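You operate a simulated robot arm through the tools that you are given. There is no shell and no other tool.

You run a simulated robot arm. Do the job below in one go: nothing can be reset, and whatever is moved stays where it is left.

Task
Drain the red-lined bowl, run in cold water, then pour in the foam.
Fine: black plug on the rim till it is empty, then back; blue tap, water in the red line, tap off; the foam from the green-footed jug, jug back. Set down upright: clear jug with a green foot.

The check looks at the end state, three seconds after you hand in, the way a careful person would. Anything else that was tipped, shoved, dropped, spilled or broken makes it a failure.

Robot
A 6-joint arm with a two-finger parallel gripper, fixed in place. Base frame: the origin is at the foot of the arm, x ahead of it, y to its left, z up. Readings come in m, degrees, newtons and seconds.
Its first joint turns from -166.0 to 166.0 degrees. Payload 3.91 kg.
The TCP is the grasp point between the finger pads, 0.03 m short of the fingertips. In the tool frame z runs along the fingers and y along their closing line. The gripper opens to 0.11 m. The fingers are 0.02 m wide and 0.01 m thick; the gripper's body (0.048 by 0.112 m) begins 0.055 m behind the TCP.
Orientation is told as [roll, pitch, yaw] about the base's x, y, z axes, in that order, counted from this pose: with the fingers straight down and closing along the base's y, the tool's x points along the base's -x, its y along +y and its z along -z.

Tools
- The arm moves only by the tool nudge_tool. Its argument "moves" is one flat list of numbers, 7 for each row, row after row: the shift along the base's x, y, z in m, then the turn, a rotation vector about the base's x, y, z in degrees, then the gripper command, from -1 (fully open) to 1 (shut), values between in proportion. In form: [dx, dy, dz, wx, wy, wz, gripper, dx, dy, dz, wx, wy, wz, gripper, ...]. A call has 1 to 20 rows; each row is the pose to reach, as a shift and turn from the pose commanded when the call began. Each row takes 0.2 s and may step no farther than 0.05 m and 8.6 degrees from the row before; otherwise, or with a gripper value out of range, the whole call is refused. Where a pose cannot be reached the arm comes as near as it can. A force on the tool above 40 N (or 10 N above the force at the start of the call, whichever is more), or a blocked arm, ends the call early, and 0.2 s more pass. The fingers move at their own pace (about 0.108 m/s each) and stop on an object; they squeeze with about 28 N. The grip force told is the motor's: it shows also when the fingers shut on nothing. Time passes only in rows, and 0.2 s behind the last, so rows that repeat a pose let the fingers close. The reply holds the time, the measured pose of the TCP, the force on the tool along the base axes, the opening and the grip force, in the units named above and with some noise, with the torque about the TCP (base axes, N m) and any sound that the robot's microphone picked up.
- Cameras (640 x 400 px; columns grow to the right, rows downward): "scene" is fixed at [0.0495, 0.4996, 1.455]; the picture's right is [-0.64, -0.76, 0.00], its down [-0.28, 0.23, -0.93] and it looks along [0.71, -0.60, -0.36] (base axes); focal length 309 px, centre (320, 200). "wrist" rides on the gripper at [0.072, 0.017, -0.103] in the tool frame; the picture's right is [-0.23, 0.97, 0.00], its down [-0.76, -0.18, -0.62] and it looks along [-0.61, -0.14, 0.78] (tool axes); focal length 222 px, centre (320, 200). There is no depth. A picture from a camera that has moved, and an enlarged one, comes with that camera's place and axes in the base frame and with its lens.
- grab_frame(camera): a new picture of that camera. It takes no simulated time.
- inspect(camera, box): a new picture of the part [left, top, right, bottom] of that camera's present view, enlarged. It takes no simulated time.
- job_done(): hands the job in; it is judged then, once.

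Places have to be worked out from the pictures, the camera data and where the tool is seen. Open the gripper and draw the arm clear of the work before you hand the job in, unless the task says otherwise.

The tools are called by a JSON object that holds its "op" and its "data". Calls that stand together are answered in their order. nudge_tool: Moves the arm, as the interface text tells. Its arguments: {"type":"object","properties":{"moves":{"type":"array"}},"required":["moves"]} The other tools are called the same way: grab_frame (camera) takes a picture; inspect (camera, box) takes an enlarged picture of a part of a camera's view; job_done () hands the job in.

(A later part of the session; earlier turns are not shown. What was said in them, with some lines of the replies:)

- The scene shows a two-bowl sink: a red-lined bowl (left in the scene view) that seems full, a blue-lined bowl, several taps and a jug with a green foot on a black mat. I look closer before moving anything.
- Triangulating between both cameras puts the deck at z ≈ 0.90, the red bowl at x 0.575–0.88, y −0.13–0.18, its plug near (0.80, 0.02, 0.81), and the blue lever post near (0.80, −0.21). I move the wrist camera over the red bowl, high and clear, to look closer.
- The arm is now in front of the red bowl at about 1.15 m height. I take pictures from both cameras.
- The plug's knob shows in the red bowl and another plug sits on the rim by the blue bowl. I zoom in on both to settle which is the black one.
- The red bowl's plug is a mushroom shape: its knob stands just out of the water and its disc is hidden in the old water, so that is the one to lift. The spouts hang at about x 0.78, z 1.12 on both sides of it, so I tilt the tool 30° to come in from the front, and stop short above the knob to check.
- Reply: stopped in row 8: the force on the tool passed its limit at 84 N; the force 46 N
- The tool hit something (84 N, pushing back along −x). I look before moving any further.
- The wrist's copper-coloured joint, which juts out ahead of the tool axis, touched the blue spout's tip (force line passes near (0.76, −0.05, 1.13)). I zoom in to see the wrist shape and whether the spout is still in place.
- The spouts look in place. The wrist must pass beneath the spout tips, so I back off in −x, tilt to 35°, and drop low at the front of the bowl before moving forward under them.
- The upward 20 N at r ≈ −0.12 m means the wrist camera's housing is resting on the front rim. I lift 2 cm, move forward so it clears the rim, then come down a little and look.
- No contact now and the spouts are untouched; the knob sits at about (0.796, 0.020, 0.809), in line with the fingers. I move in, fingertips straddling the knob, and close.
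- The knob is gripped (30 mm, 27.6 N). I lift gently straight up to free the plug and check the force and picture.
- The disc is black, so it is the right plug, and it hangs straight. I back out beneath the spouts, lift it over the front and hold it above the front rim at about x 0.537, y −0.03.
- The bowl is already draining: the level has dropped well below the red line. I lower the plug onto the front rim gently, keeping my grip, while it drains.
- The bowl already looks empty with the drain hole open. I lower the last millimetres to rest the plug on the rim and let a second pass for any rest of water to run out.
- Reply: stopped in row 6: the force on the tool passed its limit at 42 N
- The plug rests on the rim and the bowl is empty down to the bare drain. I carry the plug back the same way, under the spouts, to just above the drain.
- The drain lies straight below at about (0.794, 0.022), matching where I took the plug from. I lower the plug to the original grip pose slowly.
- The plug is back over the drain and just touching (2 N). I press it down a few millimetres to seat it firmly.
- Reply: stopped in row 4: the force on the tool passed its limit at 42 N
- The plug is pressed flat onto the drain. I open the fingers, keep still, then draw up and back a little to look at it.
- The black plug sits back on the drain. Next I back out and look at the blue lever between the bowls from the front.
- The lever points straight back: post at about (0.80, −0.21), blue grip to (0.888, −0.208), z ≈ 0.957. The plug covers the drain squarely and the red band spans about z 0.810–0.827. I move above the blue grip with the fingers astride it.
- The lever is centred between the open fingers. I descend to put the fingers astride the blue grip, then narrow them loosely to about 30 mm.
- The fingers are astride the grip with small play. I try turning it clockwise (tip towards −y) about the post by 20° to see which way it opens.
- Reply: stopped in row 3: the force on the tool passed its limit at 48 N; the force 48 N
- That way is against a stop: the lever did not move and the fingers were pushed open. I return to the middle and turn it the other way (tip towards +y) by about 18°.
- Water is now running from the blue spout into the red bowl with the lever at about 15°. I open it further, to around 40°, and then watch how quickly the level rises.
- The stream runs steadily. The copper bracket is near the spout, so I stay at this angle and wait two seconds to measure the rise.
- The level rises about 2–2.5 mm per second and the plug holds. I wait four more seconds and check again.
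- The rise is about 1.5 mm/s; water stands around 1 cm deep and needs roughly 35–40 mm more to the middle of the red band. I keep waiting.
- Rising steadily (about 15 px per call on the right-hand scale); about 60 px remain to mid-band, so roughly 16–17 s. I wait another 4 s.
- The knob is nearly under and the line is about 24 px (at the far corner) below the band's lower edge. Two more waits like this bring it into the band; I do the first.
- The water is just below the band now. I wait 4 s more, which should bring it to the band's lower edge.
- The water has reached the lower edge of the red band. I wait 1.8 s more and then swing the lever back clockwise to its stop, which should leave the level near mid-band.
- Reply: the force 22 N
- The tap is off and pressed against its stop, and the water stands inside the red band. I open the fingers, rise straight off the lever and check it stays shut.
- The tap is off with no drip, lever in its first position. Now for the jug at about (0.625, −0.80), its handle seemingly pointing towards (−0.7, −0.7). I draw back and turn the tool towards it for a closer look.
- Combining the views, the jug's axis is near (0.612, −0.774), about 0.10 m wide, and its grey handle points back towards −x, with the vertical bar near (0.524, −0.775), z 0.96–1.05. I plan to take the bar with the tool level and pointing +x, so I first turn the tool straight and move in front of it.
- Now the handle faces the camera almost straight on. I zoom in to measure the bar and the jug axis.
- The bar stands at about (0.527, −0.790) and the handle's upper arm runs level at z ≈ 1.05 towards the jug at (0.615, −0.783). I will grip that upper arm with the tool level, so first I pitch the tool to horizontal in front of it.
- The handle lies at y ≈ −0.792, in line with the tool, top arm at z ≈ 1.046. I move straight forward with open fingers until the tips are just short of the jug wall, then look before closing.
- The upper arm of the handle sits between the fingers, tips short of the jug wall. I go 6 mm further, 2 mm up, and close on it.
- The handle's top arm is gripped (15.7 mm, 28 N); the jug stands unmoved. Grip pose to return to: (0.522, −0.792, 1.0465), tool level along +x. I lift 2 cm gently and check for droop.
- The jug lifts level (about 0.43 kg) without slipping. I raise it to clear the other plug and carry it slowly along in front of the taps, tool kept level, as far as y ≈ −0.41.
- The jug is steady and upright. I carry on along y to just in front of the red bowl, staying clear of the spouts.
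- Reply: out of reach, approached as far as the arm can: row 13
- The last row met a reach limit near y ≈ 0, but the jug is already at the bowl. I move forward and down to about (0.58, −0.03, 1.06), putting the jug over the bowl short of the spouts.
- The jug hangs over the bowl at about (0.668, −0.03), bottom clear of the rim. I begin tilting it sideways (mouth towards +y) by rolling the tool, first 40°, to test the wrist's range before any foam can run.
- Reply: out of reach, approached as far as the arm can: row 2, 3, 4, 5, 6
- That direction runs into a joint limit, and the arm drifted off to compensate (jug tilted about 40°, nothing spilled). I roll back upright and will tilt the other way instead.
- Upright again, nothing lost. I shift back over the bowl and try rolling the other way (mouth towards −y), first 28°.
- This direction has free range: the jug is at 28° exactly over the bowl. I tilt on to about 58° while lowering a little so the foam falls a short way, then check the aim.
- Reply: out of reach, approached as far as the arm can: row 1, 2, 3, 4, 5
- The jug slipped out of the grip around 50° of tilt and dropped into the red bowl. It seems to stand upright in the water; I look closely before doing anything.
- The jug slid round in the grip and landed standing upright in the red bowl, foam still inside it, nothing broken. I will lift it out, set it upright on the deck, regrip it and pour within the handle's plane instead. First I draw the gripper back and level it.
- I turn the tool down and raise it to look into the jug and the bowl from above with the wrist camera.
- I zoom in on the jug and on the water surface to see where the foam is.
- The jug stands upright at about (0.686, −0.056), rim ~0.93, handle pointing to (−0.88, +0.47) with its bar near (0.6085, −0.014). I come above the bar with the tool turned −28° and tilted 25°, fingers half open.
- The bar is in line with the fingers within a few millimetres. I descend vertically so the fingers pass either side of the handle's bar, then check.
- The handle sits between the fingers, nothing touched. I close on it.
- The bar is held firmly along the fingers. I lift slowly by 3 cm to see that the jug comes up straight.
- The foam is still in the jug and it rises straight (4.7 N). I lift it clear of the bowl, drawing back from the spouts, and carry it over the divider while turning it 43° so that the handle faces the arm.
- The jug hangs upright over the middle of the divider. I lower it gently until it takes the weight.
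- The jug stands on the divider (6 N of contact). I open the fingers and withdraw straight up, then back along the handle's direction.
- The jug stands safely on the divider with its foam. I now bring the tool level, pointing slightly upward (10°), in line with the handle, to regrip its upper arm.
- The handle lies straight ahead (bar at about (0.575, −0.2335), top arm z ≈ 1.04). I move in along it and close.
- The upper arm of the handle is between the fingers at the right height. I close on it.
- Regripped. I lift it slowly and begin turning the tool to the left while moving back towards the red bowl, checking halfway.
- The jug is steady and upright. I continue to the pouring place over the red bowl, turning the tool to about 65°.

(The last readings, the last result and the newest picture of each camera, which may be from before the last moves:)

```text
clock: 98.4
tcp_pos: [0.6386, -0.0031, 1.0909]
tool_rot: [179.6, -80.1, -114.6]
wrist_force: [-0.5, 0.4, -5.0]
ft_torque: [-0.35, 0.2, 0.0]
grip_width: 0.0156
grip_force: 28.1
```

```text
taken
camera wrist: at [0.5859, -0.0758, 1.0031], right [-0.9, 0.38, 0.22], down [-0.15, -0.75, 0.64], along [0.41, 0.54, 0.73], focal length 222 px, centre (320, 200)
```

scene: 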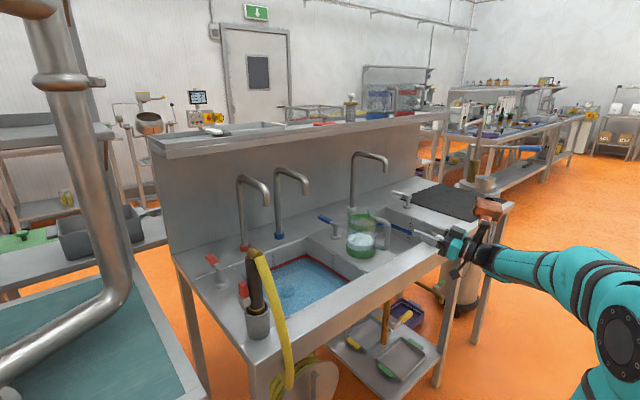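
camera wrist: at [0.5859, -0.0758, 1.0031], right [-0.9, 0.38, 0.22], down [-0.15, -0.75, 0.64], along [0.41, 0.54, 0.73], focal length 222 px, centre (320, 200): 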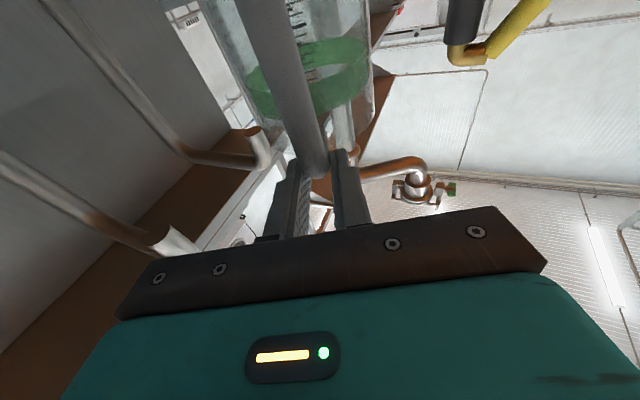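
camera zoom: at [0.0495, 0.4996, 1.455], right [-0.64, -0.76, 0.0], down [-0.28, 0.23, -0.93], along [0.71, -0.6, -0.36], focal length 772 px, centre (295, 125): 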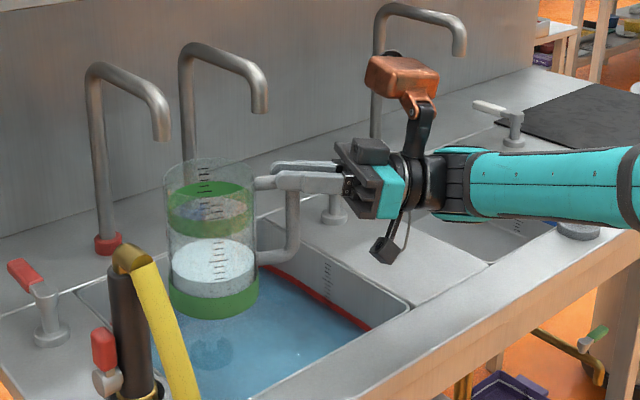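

Everything is in reach here: the jug hangs over the bowl at about (0.677, 0.08) and clear of the red spout. I tip it forward within the handle's plane, first to 42°, and check the grip.

{"op": "nudge_tool", "data": {"moves": [0, 0, 0, -3.64, 1.66, 0, 1, 0, 0, 0, -9.1, 4.16, 0, 1, 0, 0, 0, -15.45, 7.07, 0, 1, 0, 0, 0, -21.8, 9.98, 0, 1, 0, 0, 0, -28.2, 12.9, 0, 1, 0, 0, 0, -33.6, 15.4, 0, 1, 0, 0, 0, -38.2, 17.5, 0, 1]}}

{"op": "inspect", "data": {"camera": "scene", "box": [230, 150, 430, 310]}}

{"op": "grab_frame", "data": {"camera": "wrist"}}

```text
clock: 100.0
tcp_pos: [0.6381, -0.0041, 1.0898]
tool_rot: [-0.4, -57.9, 65.3]
wrist_force: [1.0, -0.8, -4.9]
ft_torque: [-0.03, 0.03, -0.02]
grip_width: 0.0159
grip_force: 27.9
```

```text
2.50 times, centred on (330, 230) of scene
camera zoom: at [0.0495, 0.4996, 1.455], right [-0.64, -0.76, 0.0], down [-0.28, 0.23, -0.93], along [0.71, -0.6, -0.36], focal length 772 px, centre (295, 125)
```

zoom: 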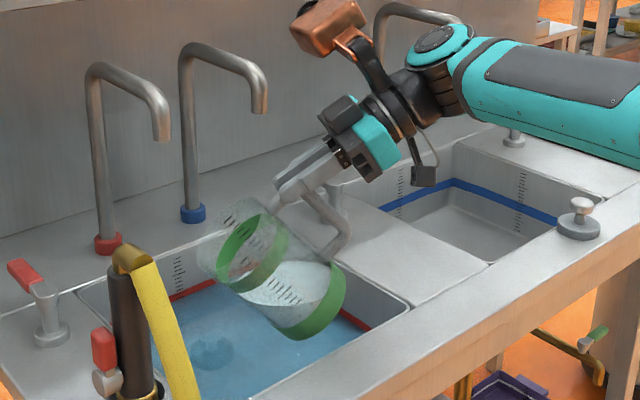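

```text
taken
camera wrist: at [0.5696, -0.1096, 1.085], right [-0.83, 0.52, 0.19], down [0.11, -0.18, 0.98], along [0.54, 0.83, 0.1], focal length 222 px, centre (320, 200)
```

wrist: 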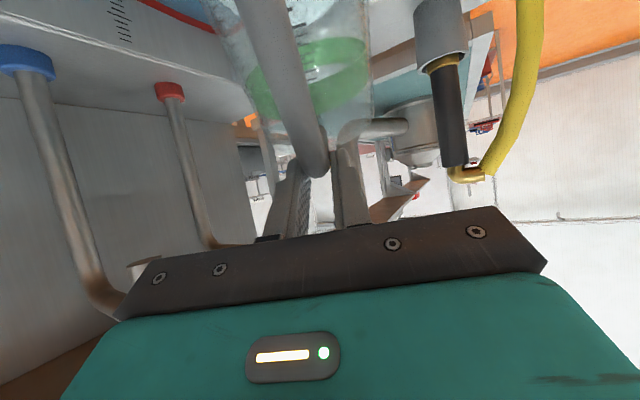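

The grip holds well at 42° and the foam stays in. I tip on slowly to about 63°.

{"op": "nudge_tool", "data": {"moves": [0, 0, 0, -4.54, 2.09, 0, 1, 0, 0, 0, -9.1, 4.18, 0, 1, 0, 0, 0, -13.6, 6.27, 0, 1, 0, 0, 0, -17.3, 7.95, 0, 1, 0, 0, 0, -19.1, 8.78, 0, 1]}}

{"op": "inspect", "data": {"camera": "scene", "box": [230, 150, 430, 310]}}

```text
clock: 101.2
tcp_pos: [0.6383, -0.003, 1.0904]
tool_rot: [-0.2, -36.9, 65.4]
wrist_force: [0.2, -0.1, -4.1]
ft_torque: [0.09, -0.06, 0.02]
grip_width: 0.0157
grip_force: 28.2
```

```text
2.50 times, centred on (330, 230) of scene
camera zoom: at [0.0495, 0.4996, 1.455], right [-0.64, -0.76, 0.0], down [-0.28, 0.23, -0.93], along [0.71, -0.6, -0.36], focal length 772 px, centre (295, 125)
```

zoom: 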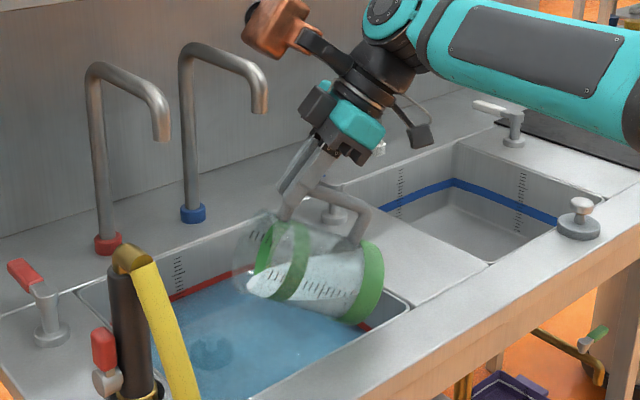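

The foam has run up towards the lip, which is well over the water. I tip further, gently, to about 85° so it pours.

{"op": "nudge_tool", "data": {"moves": [0, 0, 0, -2.7, 1.25, 0, 1, 0, 0, 0, -5.45, 2.5, 0, 1, 0, 0, 0, -8.2, 3.76, 0, 1, 0, 0, 0, -10.9, 5, 0, 1, 0, 0, 0, -13.6, 6.27, 0, 1, 0, 0, 0, -16.35, 7.5, 0, 1, 0, 0, 0, -19.1, 8.78, 0, 1, 0, 0, 0, -19.1, 8.78, 0, 1, 0, 0, 0, -19.1, 8.78, 0, 1, 0, 0, 0, -19.1, 8.78, 0, 1]}}

{"op": "inspect", "data": {"camera": "scene", "box": [230, 150, 430, 310]}}

```text
clock: 103.4
tcp_pos: [0.6374, -0.0044, 1.0905]
tool_rot: [-0.3, -15.9, 65.4]
wrist_force: [-0.3, 0.3, -2.3]
ft_torque: [0.09, -0.04, 0.01]
grip_width: 0.0156
grip_force: 28.6
```

```text
2.50 times, centred on (330, 230) of scene
camera zoom: at [0.0495, 0.4996, 1.455], right [-0.64, -0.76, 0.0], down [-0.28, 0.23, -0.93], along [0.71, -0.6, -0.36], focal length 772 px, centre (295, 125)
```

zoom: 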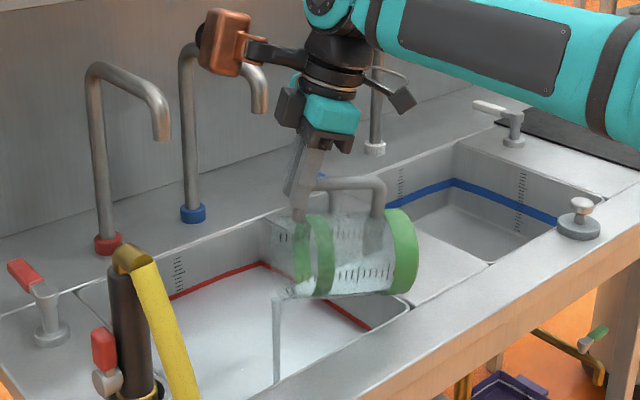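

The foam pours from the lip into the bowl and the water is turning white; the jug weighs only 2.3 N now. I tip on to about 97° and hold to let it run out.

{"op": "nudge_tool", "data": {"moves": [0, 0, 0, -2.7, 1.25, 0, 1, 0, 0, 0, -5.45, 2.5, 0, 1, 0, 0, 0, -8.2, 3.76, 0, 1, 0, 0, 0, -10.9, 5, 0, 1, 0, 0, 0, -10.9, 5, 0, 1, 0, 0, 0, -10.9, 5, 0, 1, 0, 0, 0, -10.9, 5, 0, 1, 0, 0, 0, -10.9, 5, 0, 1]}}

{"op": "inspect", "data": {"camera": "scene", "box": [230, 150, 430, 310]}}

```text
clock: 105.2
tcp_pos: [0.6374, -0.0039, 1.0902]
tool_rot: [-0.2, -3.9, 65.5]
wrist_force: [-0.1, -0.1, -0.9]
ft_torque: [0.12, -0.03, -0.01]
grip_width: 0.0154
grip_force: 28.2
```

```text
2.50 times, centred on (330, 230) of scene
camera zoom: at [0.0495, 0.4996, 1.455], right [-0.64, -0.76, 0.0], down [-0.28, 0.23, -0.93], along [0.71, -0.6, -0.36], focal length 772 px, centre (295, 125)
```

zoom: 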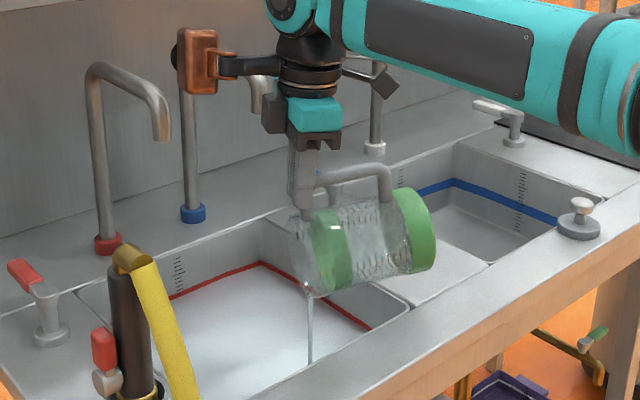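

Only a thin trickle is left. I tip a little more (to about 104°) and hold two seconds so the jug empties completely.

{"op": "nudge_tool", "data": {"moves": [0, 0, 0, -3.2, 1.46, 0, 1, 0, 0, 0, -6.4, 2.9, 0, 1, 0, 0, 0, -6.4, 2.9, 0, 1, 0, 0, 0, -6.4, 2.9, 0, 1, 0, 0, 0, -6.4, 2.9, 0, 1, 0, 0, 0, -6.4, 2.9, 0, 1, 0, 0, 0, -6.4, 2.9, 0, 1, 0, 0, 0, -6.4, 2.9, 0, 1, 0, 0, 0, -6.4, 2.9, 0, 1, 0, 0, 0, -6.4, 2.9, 0, 1, 0, 0, 0, -6.4, 2.9, 0, 1, 0, 0, 0, -6.4, 2.9, 0, 1]}}

{"op": "inspect", "data": {"camera": "scene", "box": [230, 150, 430, 310]}}

{"op": "inspect", "data": {"camera": "scene", "box": [285, 220, 365, 280]}}

```text
clock: 107.8
tcp_pos: [0.6373, -0.0024, 1.091]
tool_rot: [-0.2, 3.1, 65.4]
wrist_force: [0.4, 0.0, -2.0]
ft_torque: [0.11, -0.07, -0.04]
grip_width: 0.0158
grip_force: 28.0
```

```text
2.50 times, centred on (330, 230) of scene
camera zoom: at [0.0495, 0.4996, 1.455], right [-0.64, -0.76, 0.0], down [-0.28, 0.23, -0.93], along [0.71, -0.6, -0.36], focal length 772 px, centre (295, 125)
```

zoom: 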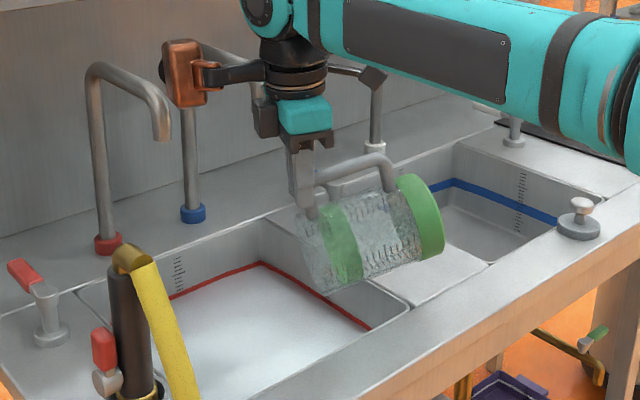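

```text
6.67 times, centred on (325, 250) of scene
camera zoom: at [0.0495, 0.4996, 1.455], right [-0.64, -0.76, 0.0], down [-0.28, 0.23, -0.93], along [0.71, -0.6, -0.36], focal length 2058 px, centre (287, -133)
```

zoom: 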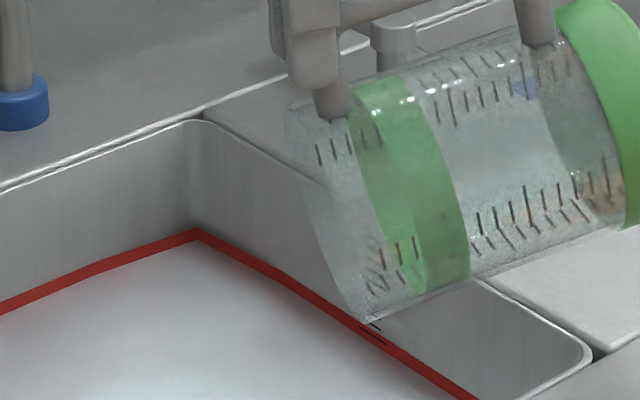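

The jug is empty and the foam lies white on the water, with the level still inside the red band. I turn the jug back upright over the bowl.

{"op": "nudge_tool", "data": {"moves": [0, 0, 0, 4, -1.83, 0, 1, 0, 0, 0, 11, -5.04, 0, 1, 0, 0, 0, 18.2, -8.34, 0, 1, 0, 0, 0, 25.4, -11.6, 0, 1, 0, 0, 0, 32.6, -14.9, 0, 1, 0, 0, 0, 39.8, -18.2, 0, 1, 0, 0, 0, 47, -21.5, 0, 1, 0, 0, 0, 54.2, -24.8, 0, 1, 0, 0, 0, 61.4, -28.1, 0, 1, 0, 0, 0, 68.6, -31.4, 0, 1, 0, 0, 0, 75.8, -34.7, 0, 1, 0, 0, 0, 83, -38, 0, 1, 0, 0, 0, 89, -40.8, 0, 1, 0, 0, 0, 93.6, -42.9, 0, 1]}}

{"op": "inspect", "data": {"camera": "scene", "box": [230, 150, 430, 310]}}

{"op": "grab_frame", "data": {"camera": "wrist"}}

```text
clock: 110.8
tcp_pos: [0.6365, -0.0036, 1.0908]
tool_rot: [179.7, -80.1, -114.6]
wrist_force: [-0.1, -0.7, -1.6]
ft_torque: [-0.13, 0.07, -0.01]
grip_width: 0.0155
grip_force: 28.1
```

```text
2.50 times, centred on (330, 230) of scene
camera zoom: at [0.0495, 0.4996, 1.455], right [-0.64, -0.76, 0.0], down [-0.28, 0.23, -0.93], along [0.71, -0.6, -0.36], focal length 772 px, centre (295, 125)
```

zoom: 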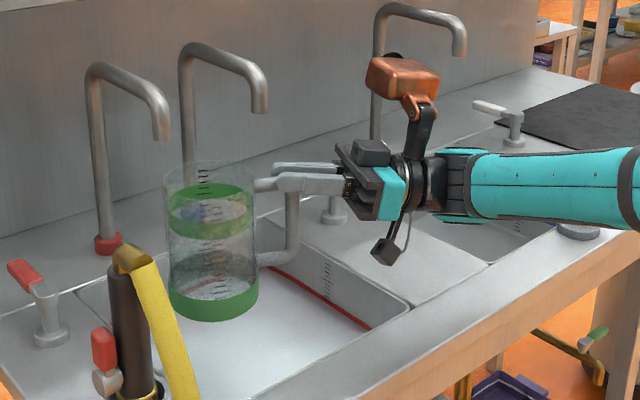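

```text
taken
camera wrist: at [0.5848, -0.076, 1.0016], right [-0.9, 0.38, 0.22], down [-0.15, -0.75, 0.64], along [0.41, 0.54, 0.73], focal length 222 px, centre (320, 200)
```

wrist: 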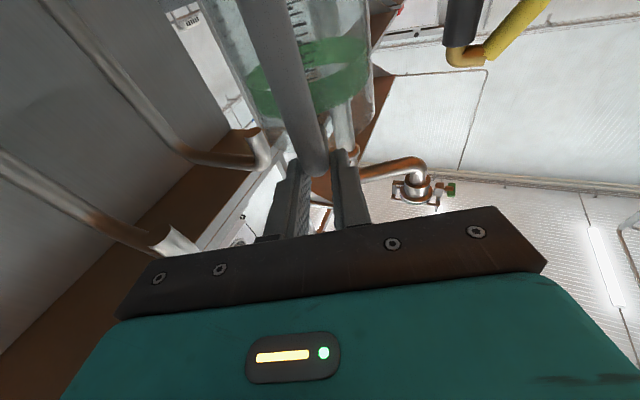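

The jug is upright and empty in the grip. I carry it back the way it came, turning the tool straight ahead and rising to clear the other plug.

{"op": "nudge_tool", "data": {"moves": [-0.011, -0.03, 0.01, 0, 0, 0, 1, -0.023, -0.06, 0.02, 0, 0, 0, 1, -0.036, -0.085, 0.03, 0, 0, -8, 1, -0.048, -0.11, 0.04, 0, 0, -16, 1, -0.058, -0.135, 0.045, 0, 0, -24, 1, -0.066, -0.16, 0.045, 0, 0, -30, 1, -0.07, -0.19, 0.045, 0, 0, -37, 1, -0.075, -0.22, 0.045, 0, 0, -44, 1, -0.085, -0.25, 0.045, 0, 0, -51, 1, -0.1, -0.28, 0.045, 0, 0, -57, 1, -0.115, -0.315, 0.045, 0, 0, -62, 1, -0.125, -0.35, 0.045, 0, 0, -65.4, 1]}}

{"op": "grab_frame", "data": {"camera": "scene"}}

```text
clock: 113.4
tcp_pos: [0.5121, -0.3536, 1.1356]
tool_rot: [179.7, -80.2, 179.8]
wrist_force: [-1.0, 0.4, -1.2]
ft_torque: [0.0, 0.17, -0.04]
grip_width: 0.0158
grip_force: 27.8
```

```text
taken
```

scene: 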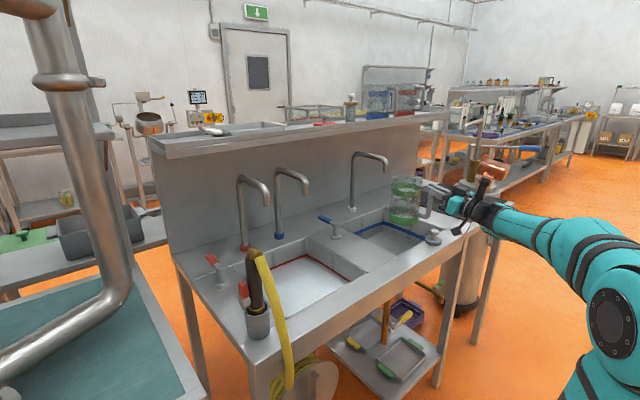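

Steady, upright, and clear of the plug. I carry it along to its place over the black mat and hover a few centimetres above it.

{"op": "nudge_tool", "data": {"moves": [0, -0.025, 0, 0, 0, 0, 1, 0, -0.065, 0, 0, 0, 0, 1, 0, -0.105, 0, 0, 0, 0, 1, 0, -0.145, 0, 0, 0, 0, 1, 0, -0.185, 0, 0, 0, 0, 1, 0, -0.225, 0, 0, 0, 0, 1, 0, -0.265, 0, 0, 0, 0, 1, 0, -0.305, 0, 0, 0, 0, 1, 0, -0.345, 0, 0, 0, 0, 1, 0, -0.385, -0.01, 0, 0, 0, 1, 0.006, -0.415, -0.025, 0, 0, 0, 1, 0.01, -0.43, -0.04, 0, 0, 0, 1, 0.013, -0.4384, -0.055, 0, 0, 0, 1]}}

{"op": "inspect", "data": {"camera": "scene", "box": [410, 150, 570, 260]}}

{"op": "grab_frame", "data": {"camera": "wrist"}}

```text
clock: 116.2
tcp_pos: [0.5265, -0.7917, 1.0819]
tool_rot: [179.7, -80.0, 180.0]
wrist_force: [0.0, 0.2, -1.6]
ft_torque: [0.03, 0.18, 0.0]
grip_width: 0.0156
grip_force: 28.1
```

```text
3.64 times, centred on (490, 205) of scene
camera zoom: at [0.0495, 0.4996, 1.455], right [-0.64, -0.76, 0.0], down [-0.28, 0.23, -0.93], along [0.71, -0.6, -0.36], focal length 1122 px, centre (-298, 182)
```

zoom: 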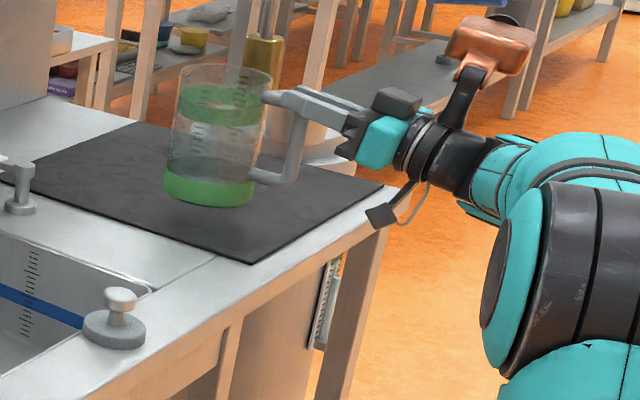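

```text
taken
camera wrist: at [0.4365, -0.7739, 0.9925], right [-0.03, 0.97, 0.22], down [-0.75, -0.17, 0.64], along [0.67, -0.15, 0.73], focal length 222 px, centre (320, 200)
```

wrist: 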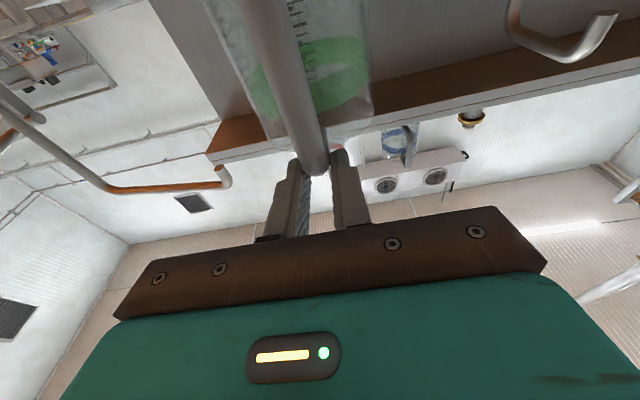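

The jug hangs upright over its old place. I lower it onto the mat in small steps until it touches.

{"op": "nudge_tool", "data": {"moves": [0, 0, -0.012, 0, 0, 0, 1, 0, 0, -0.024, 0, 0, 0, 1, 0, 0, -0.03, 0, 0, 0, 1, 0, 0, -0.033, 0, 0, 0, 1, 0, 0, -0.035, 0, 0, 0, 1]}}

{"op": "inspect", "data": {"camera": "scene", "box": [410, 150, 570, 260]}}

```text
clock: 117.4
tcp_pos: [0.5252, -0.7913, 1.0451]
tool_rot: [179.5, -80.2, -179.9]
wrist_force: [0.2, -1.3, -1.9]
ft_torque: [0.02, 0.13, -0.02]
grip_width: 0.0158
grip_force: 27.8
```

```text
3.64 times, centred on (490, 205) of scene
camera zoom: at [0.0495, 0.4996, 1.455], right [-0.64, -0.76, 0.0], down [-0.28, 0.23, -0.93], along [0.71, -0.6, -0.36], focal length 1122 px, centre (-298, 182)
```

zoom: 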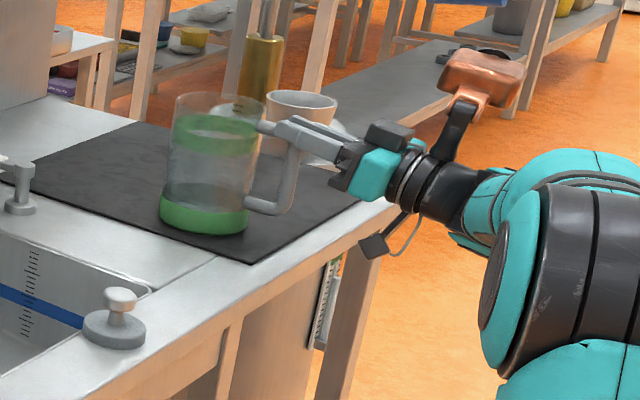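

Not yet touching (force still just the jug's weight). I lower further, 1–2 mm per row.

{"op": "nudge_tool", "data": {"moves": [0, 0, -0.0015, 0, 0, 0, 1, 0, 0, -0.003, 0, 0, 0, 1, 0, 0, -0.0045, 0, 0, 0, 1]}}

{"op": "inspect", "data": {"camera": "scene", "box": [430, 170, 510, 230]}}

```text
clock: 118.2
tcp_pos: [0.5241, -0.7918, 1.0432]
tool_rot: [-179.7, -80.0, 179.2]
wrist_force: [-3.6, -4.4, 20.4]
ft_torque: [-0.03, -0.86, -0.16]
grip_width: 0.0155
grip_force: 28.2
```

```text
6.67 times, centred on (470, 200) of scene
camera zoom: at [0.0495, 0.4996, 1.455], right [-0.64, -0.76, 0.0], down [-0.28, 0.23, -0.93], along [0.71, -0.6, -0.36], focal length 2058 px, centre (-680, 200)
```

zoom: 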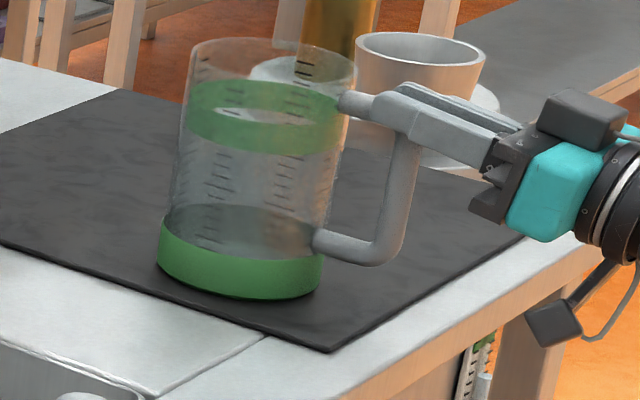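

The jug is touching (20 N) and its foot is at the same image place as at the start. I ease up by 1.5 mm, open the fingers, and let it settle before backing out.

{"op": "nudge_tool", "data": {"moves": [0, 0, 0.0015, 0, 0, 0, 1, 0, 0, 0.0015, 0, 0, 0, 0.75, 0, 0, 0.0015, 0, 0, 0, 0.5, 0, 0, 0.0015, 0, 0, 0, 0.2, 0, 0, 0.0015, 0, 0, 0, -0.1, 0, 0, 0.0015, 0, 0, 0, -0.1]}}

{"op": "inspect", "data": {"camera": "scene", "box": [430, 170, 510, 230]}}

{"op": "grab_frame", "data": {"camera": "wrist"}}

```text
clock: 119.6
tcp_pos: [0.5247, -0.7911, 1.0425]
tool_rot: [179.4, -80.1, -179.9]
wrist_force: [-0.2, -0.1, 0.6]
ft_torque: [0.02, 0.01, 0.02]
grip_width: 0.0603
grip_force: 0.1
```

```text
6.67 times, centred on (470, 200) of scene
camera zoom: at [0.0495, 0.4996, 1.455], right [-0.64, -0.76, 0.0], down [-0.28, 0.23, -0.93], along [0.71, -0.6, -0.36], focal length 2058 px, centre (-680, 200)
```

zoom: 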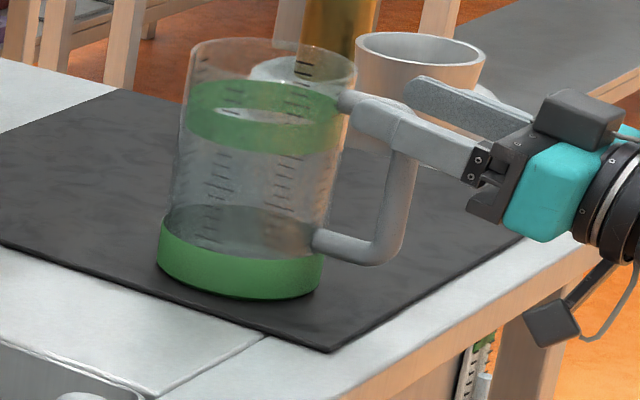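

```text
taken
camera wrist: at [0.4362, -0.7731, 0.954], right [-0.03, 0.97, 0.23], down [-0.75, -0.17, 0.64], along [0.67, -0.15, 0.73], focal length 222 px, centre (320, 200)
```

wrist: 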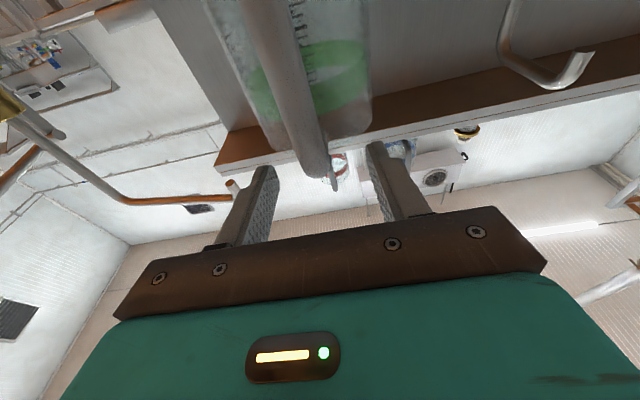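

The jug stands free and upright on the mat. I back out straight along −x, clear of the handle.

{"op": "nudge_tool", "data": {"moves": [-0.015, 0, 0, 0, 0, 0, -0.1, -0.04, 0, 0, 0, 0, 0, -0.1, -0.075, 0, 0.002, 0, 0, 0, -0.1, -0.115, 0, 0.01, 0, 0, 0, -0.1, -0.15, 0.01, 0.03, 0, 0, 0, -0.1]}}

{"op": "inspect", "data": {"camera": "scene", "box": [410, 150, 570, 260]}}

{"op": "grab_frame", "data": {"camera": "scene"}}

{"op": "inspect", "data": {"camera": "scene", "box": [190, 220, 370, 340]}}

{"op": "inspect", "data": {"camera": "scene", "box": [265, 250, 345, 305]}}

```text
clock: 120.8
tcp_pos: [0.3749, -0.7809, 1.071]
tool_rot: [179.5, -80.2, -179.7]
wrist_force: [1.1, -0.1, -1.1]
ft_torque: [-0.02, -0.04, 0.02]
grip_width: 0.0604
grip_force: 0.0
```

```text
3.64 times, centred on (490, 205) of scene
camera zoom: at [0.0495, 0.4996, 1.455], right [-0.64, -0.76, 0.0], down [-0.28, 0.23, -0.93], along [0.71, -0.6, -0.36], focal length 1122 px, centre (-298, 182)
```

zoom: 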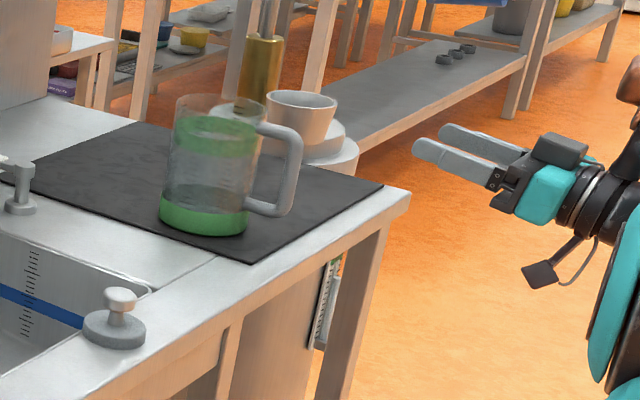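

```text
taken
```

scene: 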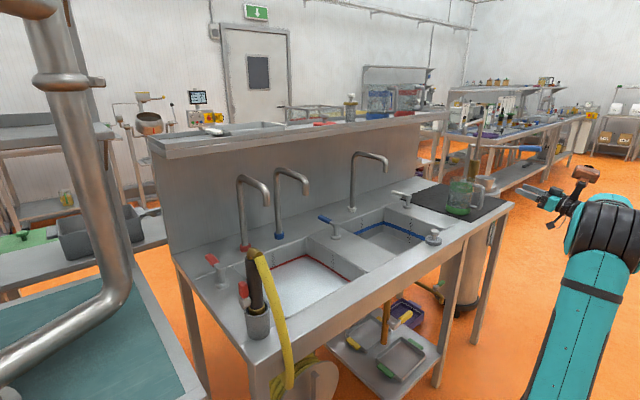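

```text
3.33 times, centred on (280, 280) of scene
camera zoom: at [0.0495, 0.4996, 1.455], right [-0.64, -0.76, 0.0], down [-0.28, 0.23, -0.93], along [0.71, -0.6, -0.36], focal length 1029 px, centre (453, -67)
```

zoom: 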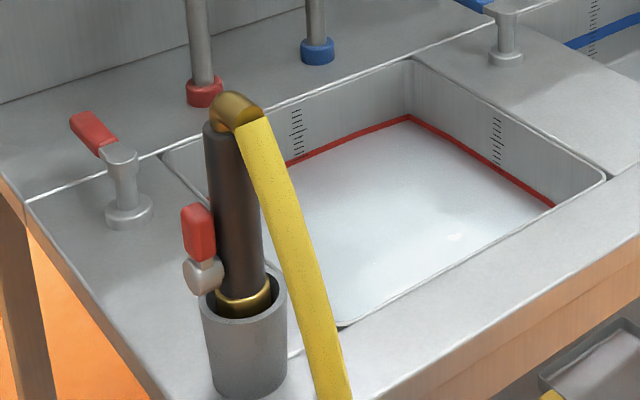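

```text
7.27 times, centred on (305, 278) of scene
camera zoom: at [0.0495, 0.4996, 1.455], right [-0.64, -0.76, 0.0], down [-0.28, 0.23, -0.93], along [0.71, -0.6, -0.36], focal length 2244 px, centre (429, -364)
```

zoom: 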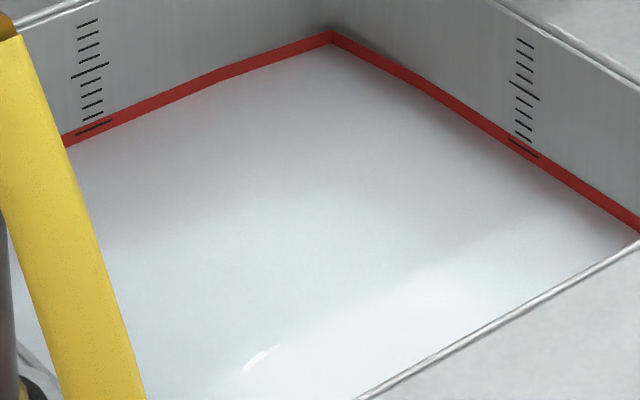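

The jug is back upright on the mat, the tap is off, and the white foamed water stands inside the red band. I open the gripper fully and raise the arm well clear.

{"op": "nudge_tool", "data": {"moves": [0, 0.01, 0.03, 0, 0, 0, -1, -0.01, 0.03, 0.065, 0, 0, 0, -1, -0.02, 0.06, 0.1, 0, 0, 0, -1, -0.02, 0.09, 0.13, 0, 0, 0, -1, -0.02, 0.12, 0.15, 0, 0, 0, -1, -0.02, 0.15, 0.16, 0, 0, 0, -1, -0.02, 0.15, 0.16, 0, 0, 0, -1, -0.02, 0.15, 0.16, 0, 0, 0, -1, -0.02, 0.15, 0.16, 0, 0, 0, -1, -0.02, 0.15, 0.16, 0, 0, 0, -1, -0.02, 0.15, 0.16, 0, 0, 0, -1]}}

{"op": "grab_frame", "data": {"camera": "scene"}}

{"op": "inspect", "data": {"camera": "scene", "box": [265, 250, 345, 305]}}

{"op": "inspect", "data": {"camera": "scene", "box": [300, 140, 520, 290]}}

```text
clock: 123.2
tcp_pos: [0.3548, -0.63, 1.2328]
tool_rot: [179.6, -80.2, -179.9]
wrist_force: [-0.8, 0.0, 0.6]
ft_torque: [0.01, 0.0, 0.01]
grip_width: 0.1101
grip_force: 0.0
```

```text
taken
```

scene: 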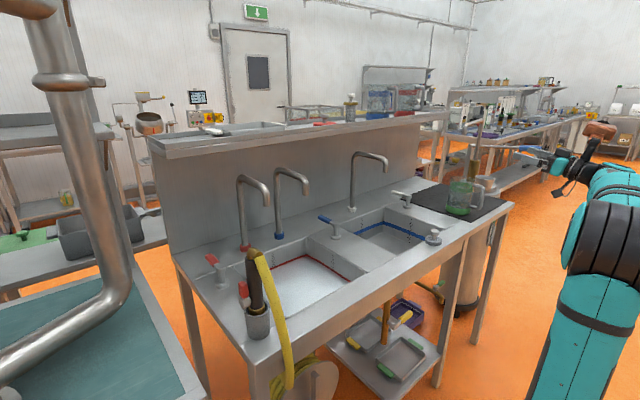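

```text
7.27 times, centred on (305, 278) of scene
camera zoom: at [0.0495, 0.4996, 1.455], right [-0.64, -0.76, 0.0], down [-0.28, 0.23, -0.93], along [0.71, -0.6, -0.36], focal length 2244 px, centre (429, -364)
```

zoom: 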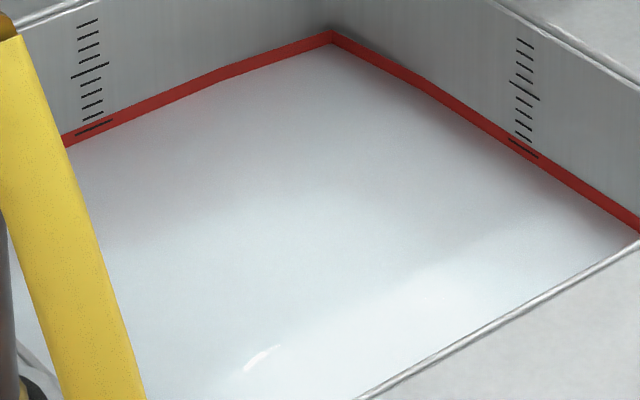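

```text
2.67 times, centred on (410, 215) of scene
camera zoom: at [0.0495, 0.4996, 1.455], right [-0.64, -0.76, 0.0], down [-0.28, 0.23, -0.93], along [0.71, -0.6, -0.36], focal length 823 px, centre (80, 160)
```

zoom: 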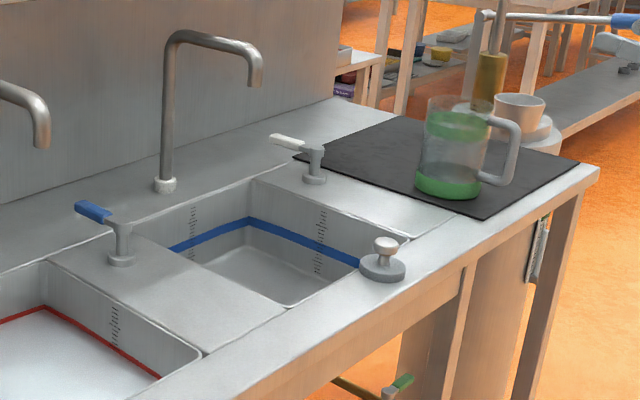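

The level holds steady inside the red band. The plug must be sealing, because nothing drains. The blue tap is off, the empty jug stands upright in its old place on the mat, the rest looks untouched, and the open gripper is well clear. I hand the job in.

{"op": "job_done", "data": {}}

```text
The job is handed in.
```

I've handed the job in. The red-lined bowl was drained and refilled with cold water, and the foam is poured in. It didn't all go cleanly, so here are the end state and the slips.

**End state when I handed in:**
- **Plug:** the black plug sat on the front rim until the bowl was empty. It is now pressed back over the drain. The foam hides it, but the level isn't dropping.
- **Water:** it stands inside the red line with the foam on top.
- **Tap:** the blue tap is off, and nothing is dripping.
- **Jug:** the green-footed jug is empty and upright, back in its place on the black mat.
- **Arm:** the gripper is open and well clear of the sink.

**What went wrong on the way:**
- **Dropped jug:** on the first try at pouring, the jug slid out of the grip and fell into the red bowl. It landed upright with the foam still inside and no visible damage. I lifted it out, set it on the strip between the bowls to get a better grip, and then poured.
- **Bump on the spout:** early on, the robot's wrist hit the tip of the blue spout with about 84 N. The spout looks unmoved.
- **Other contact:** the wrist camera pressed lightly on the front rim once. I also pushed the blue lever against its stop before finding which way it opens.

I saw no spills on the deck, and nothing else looked moved.
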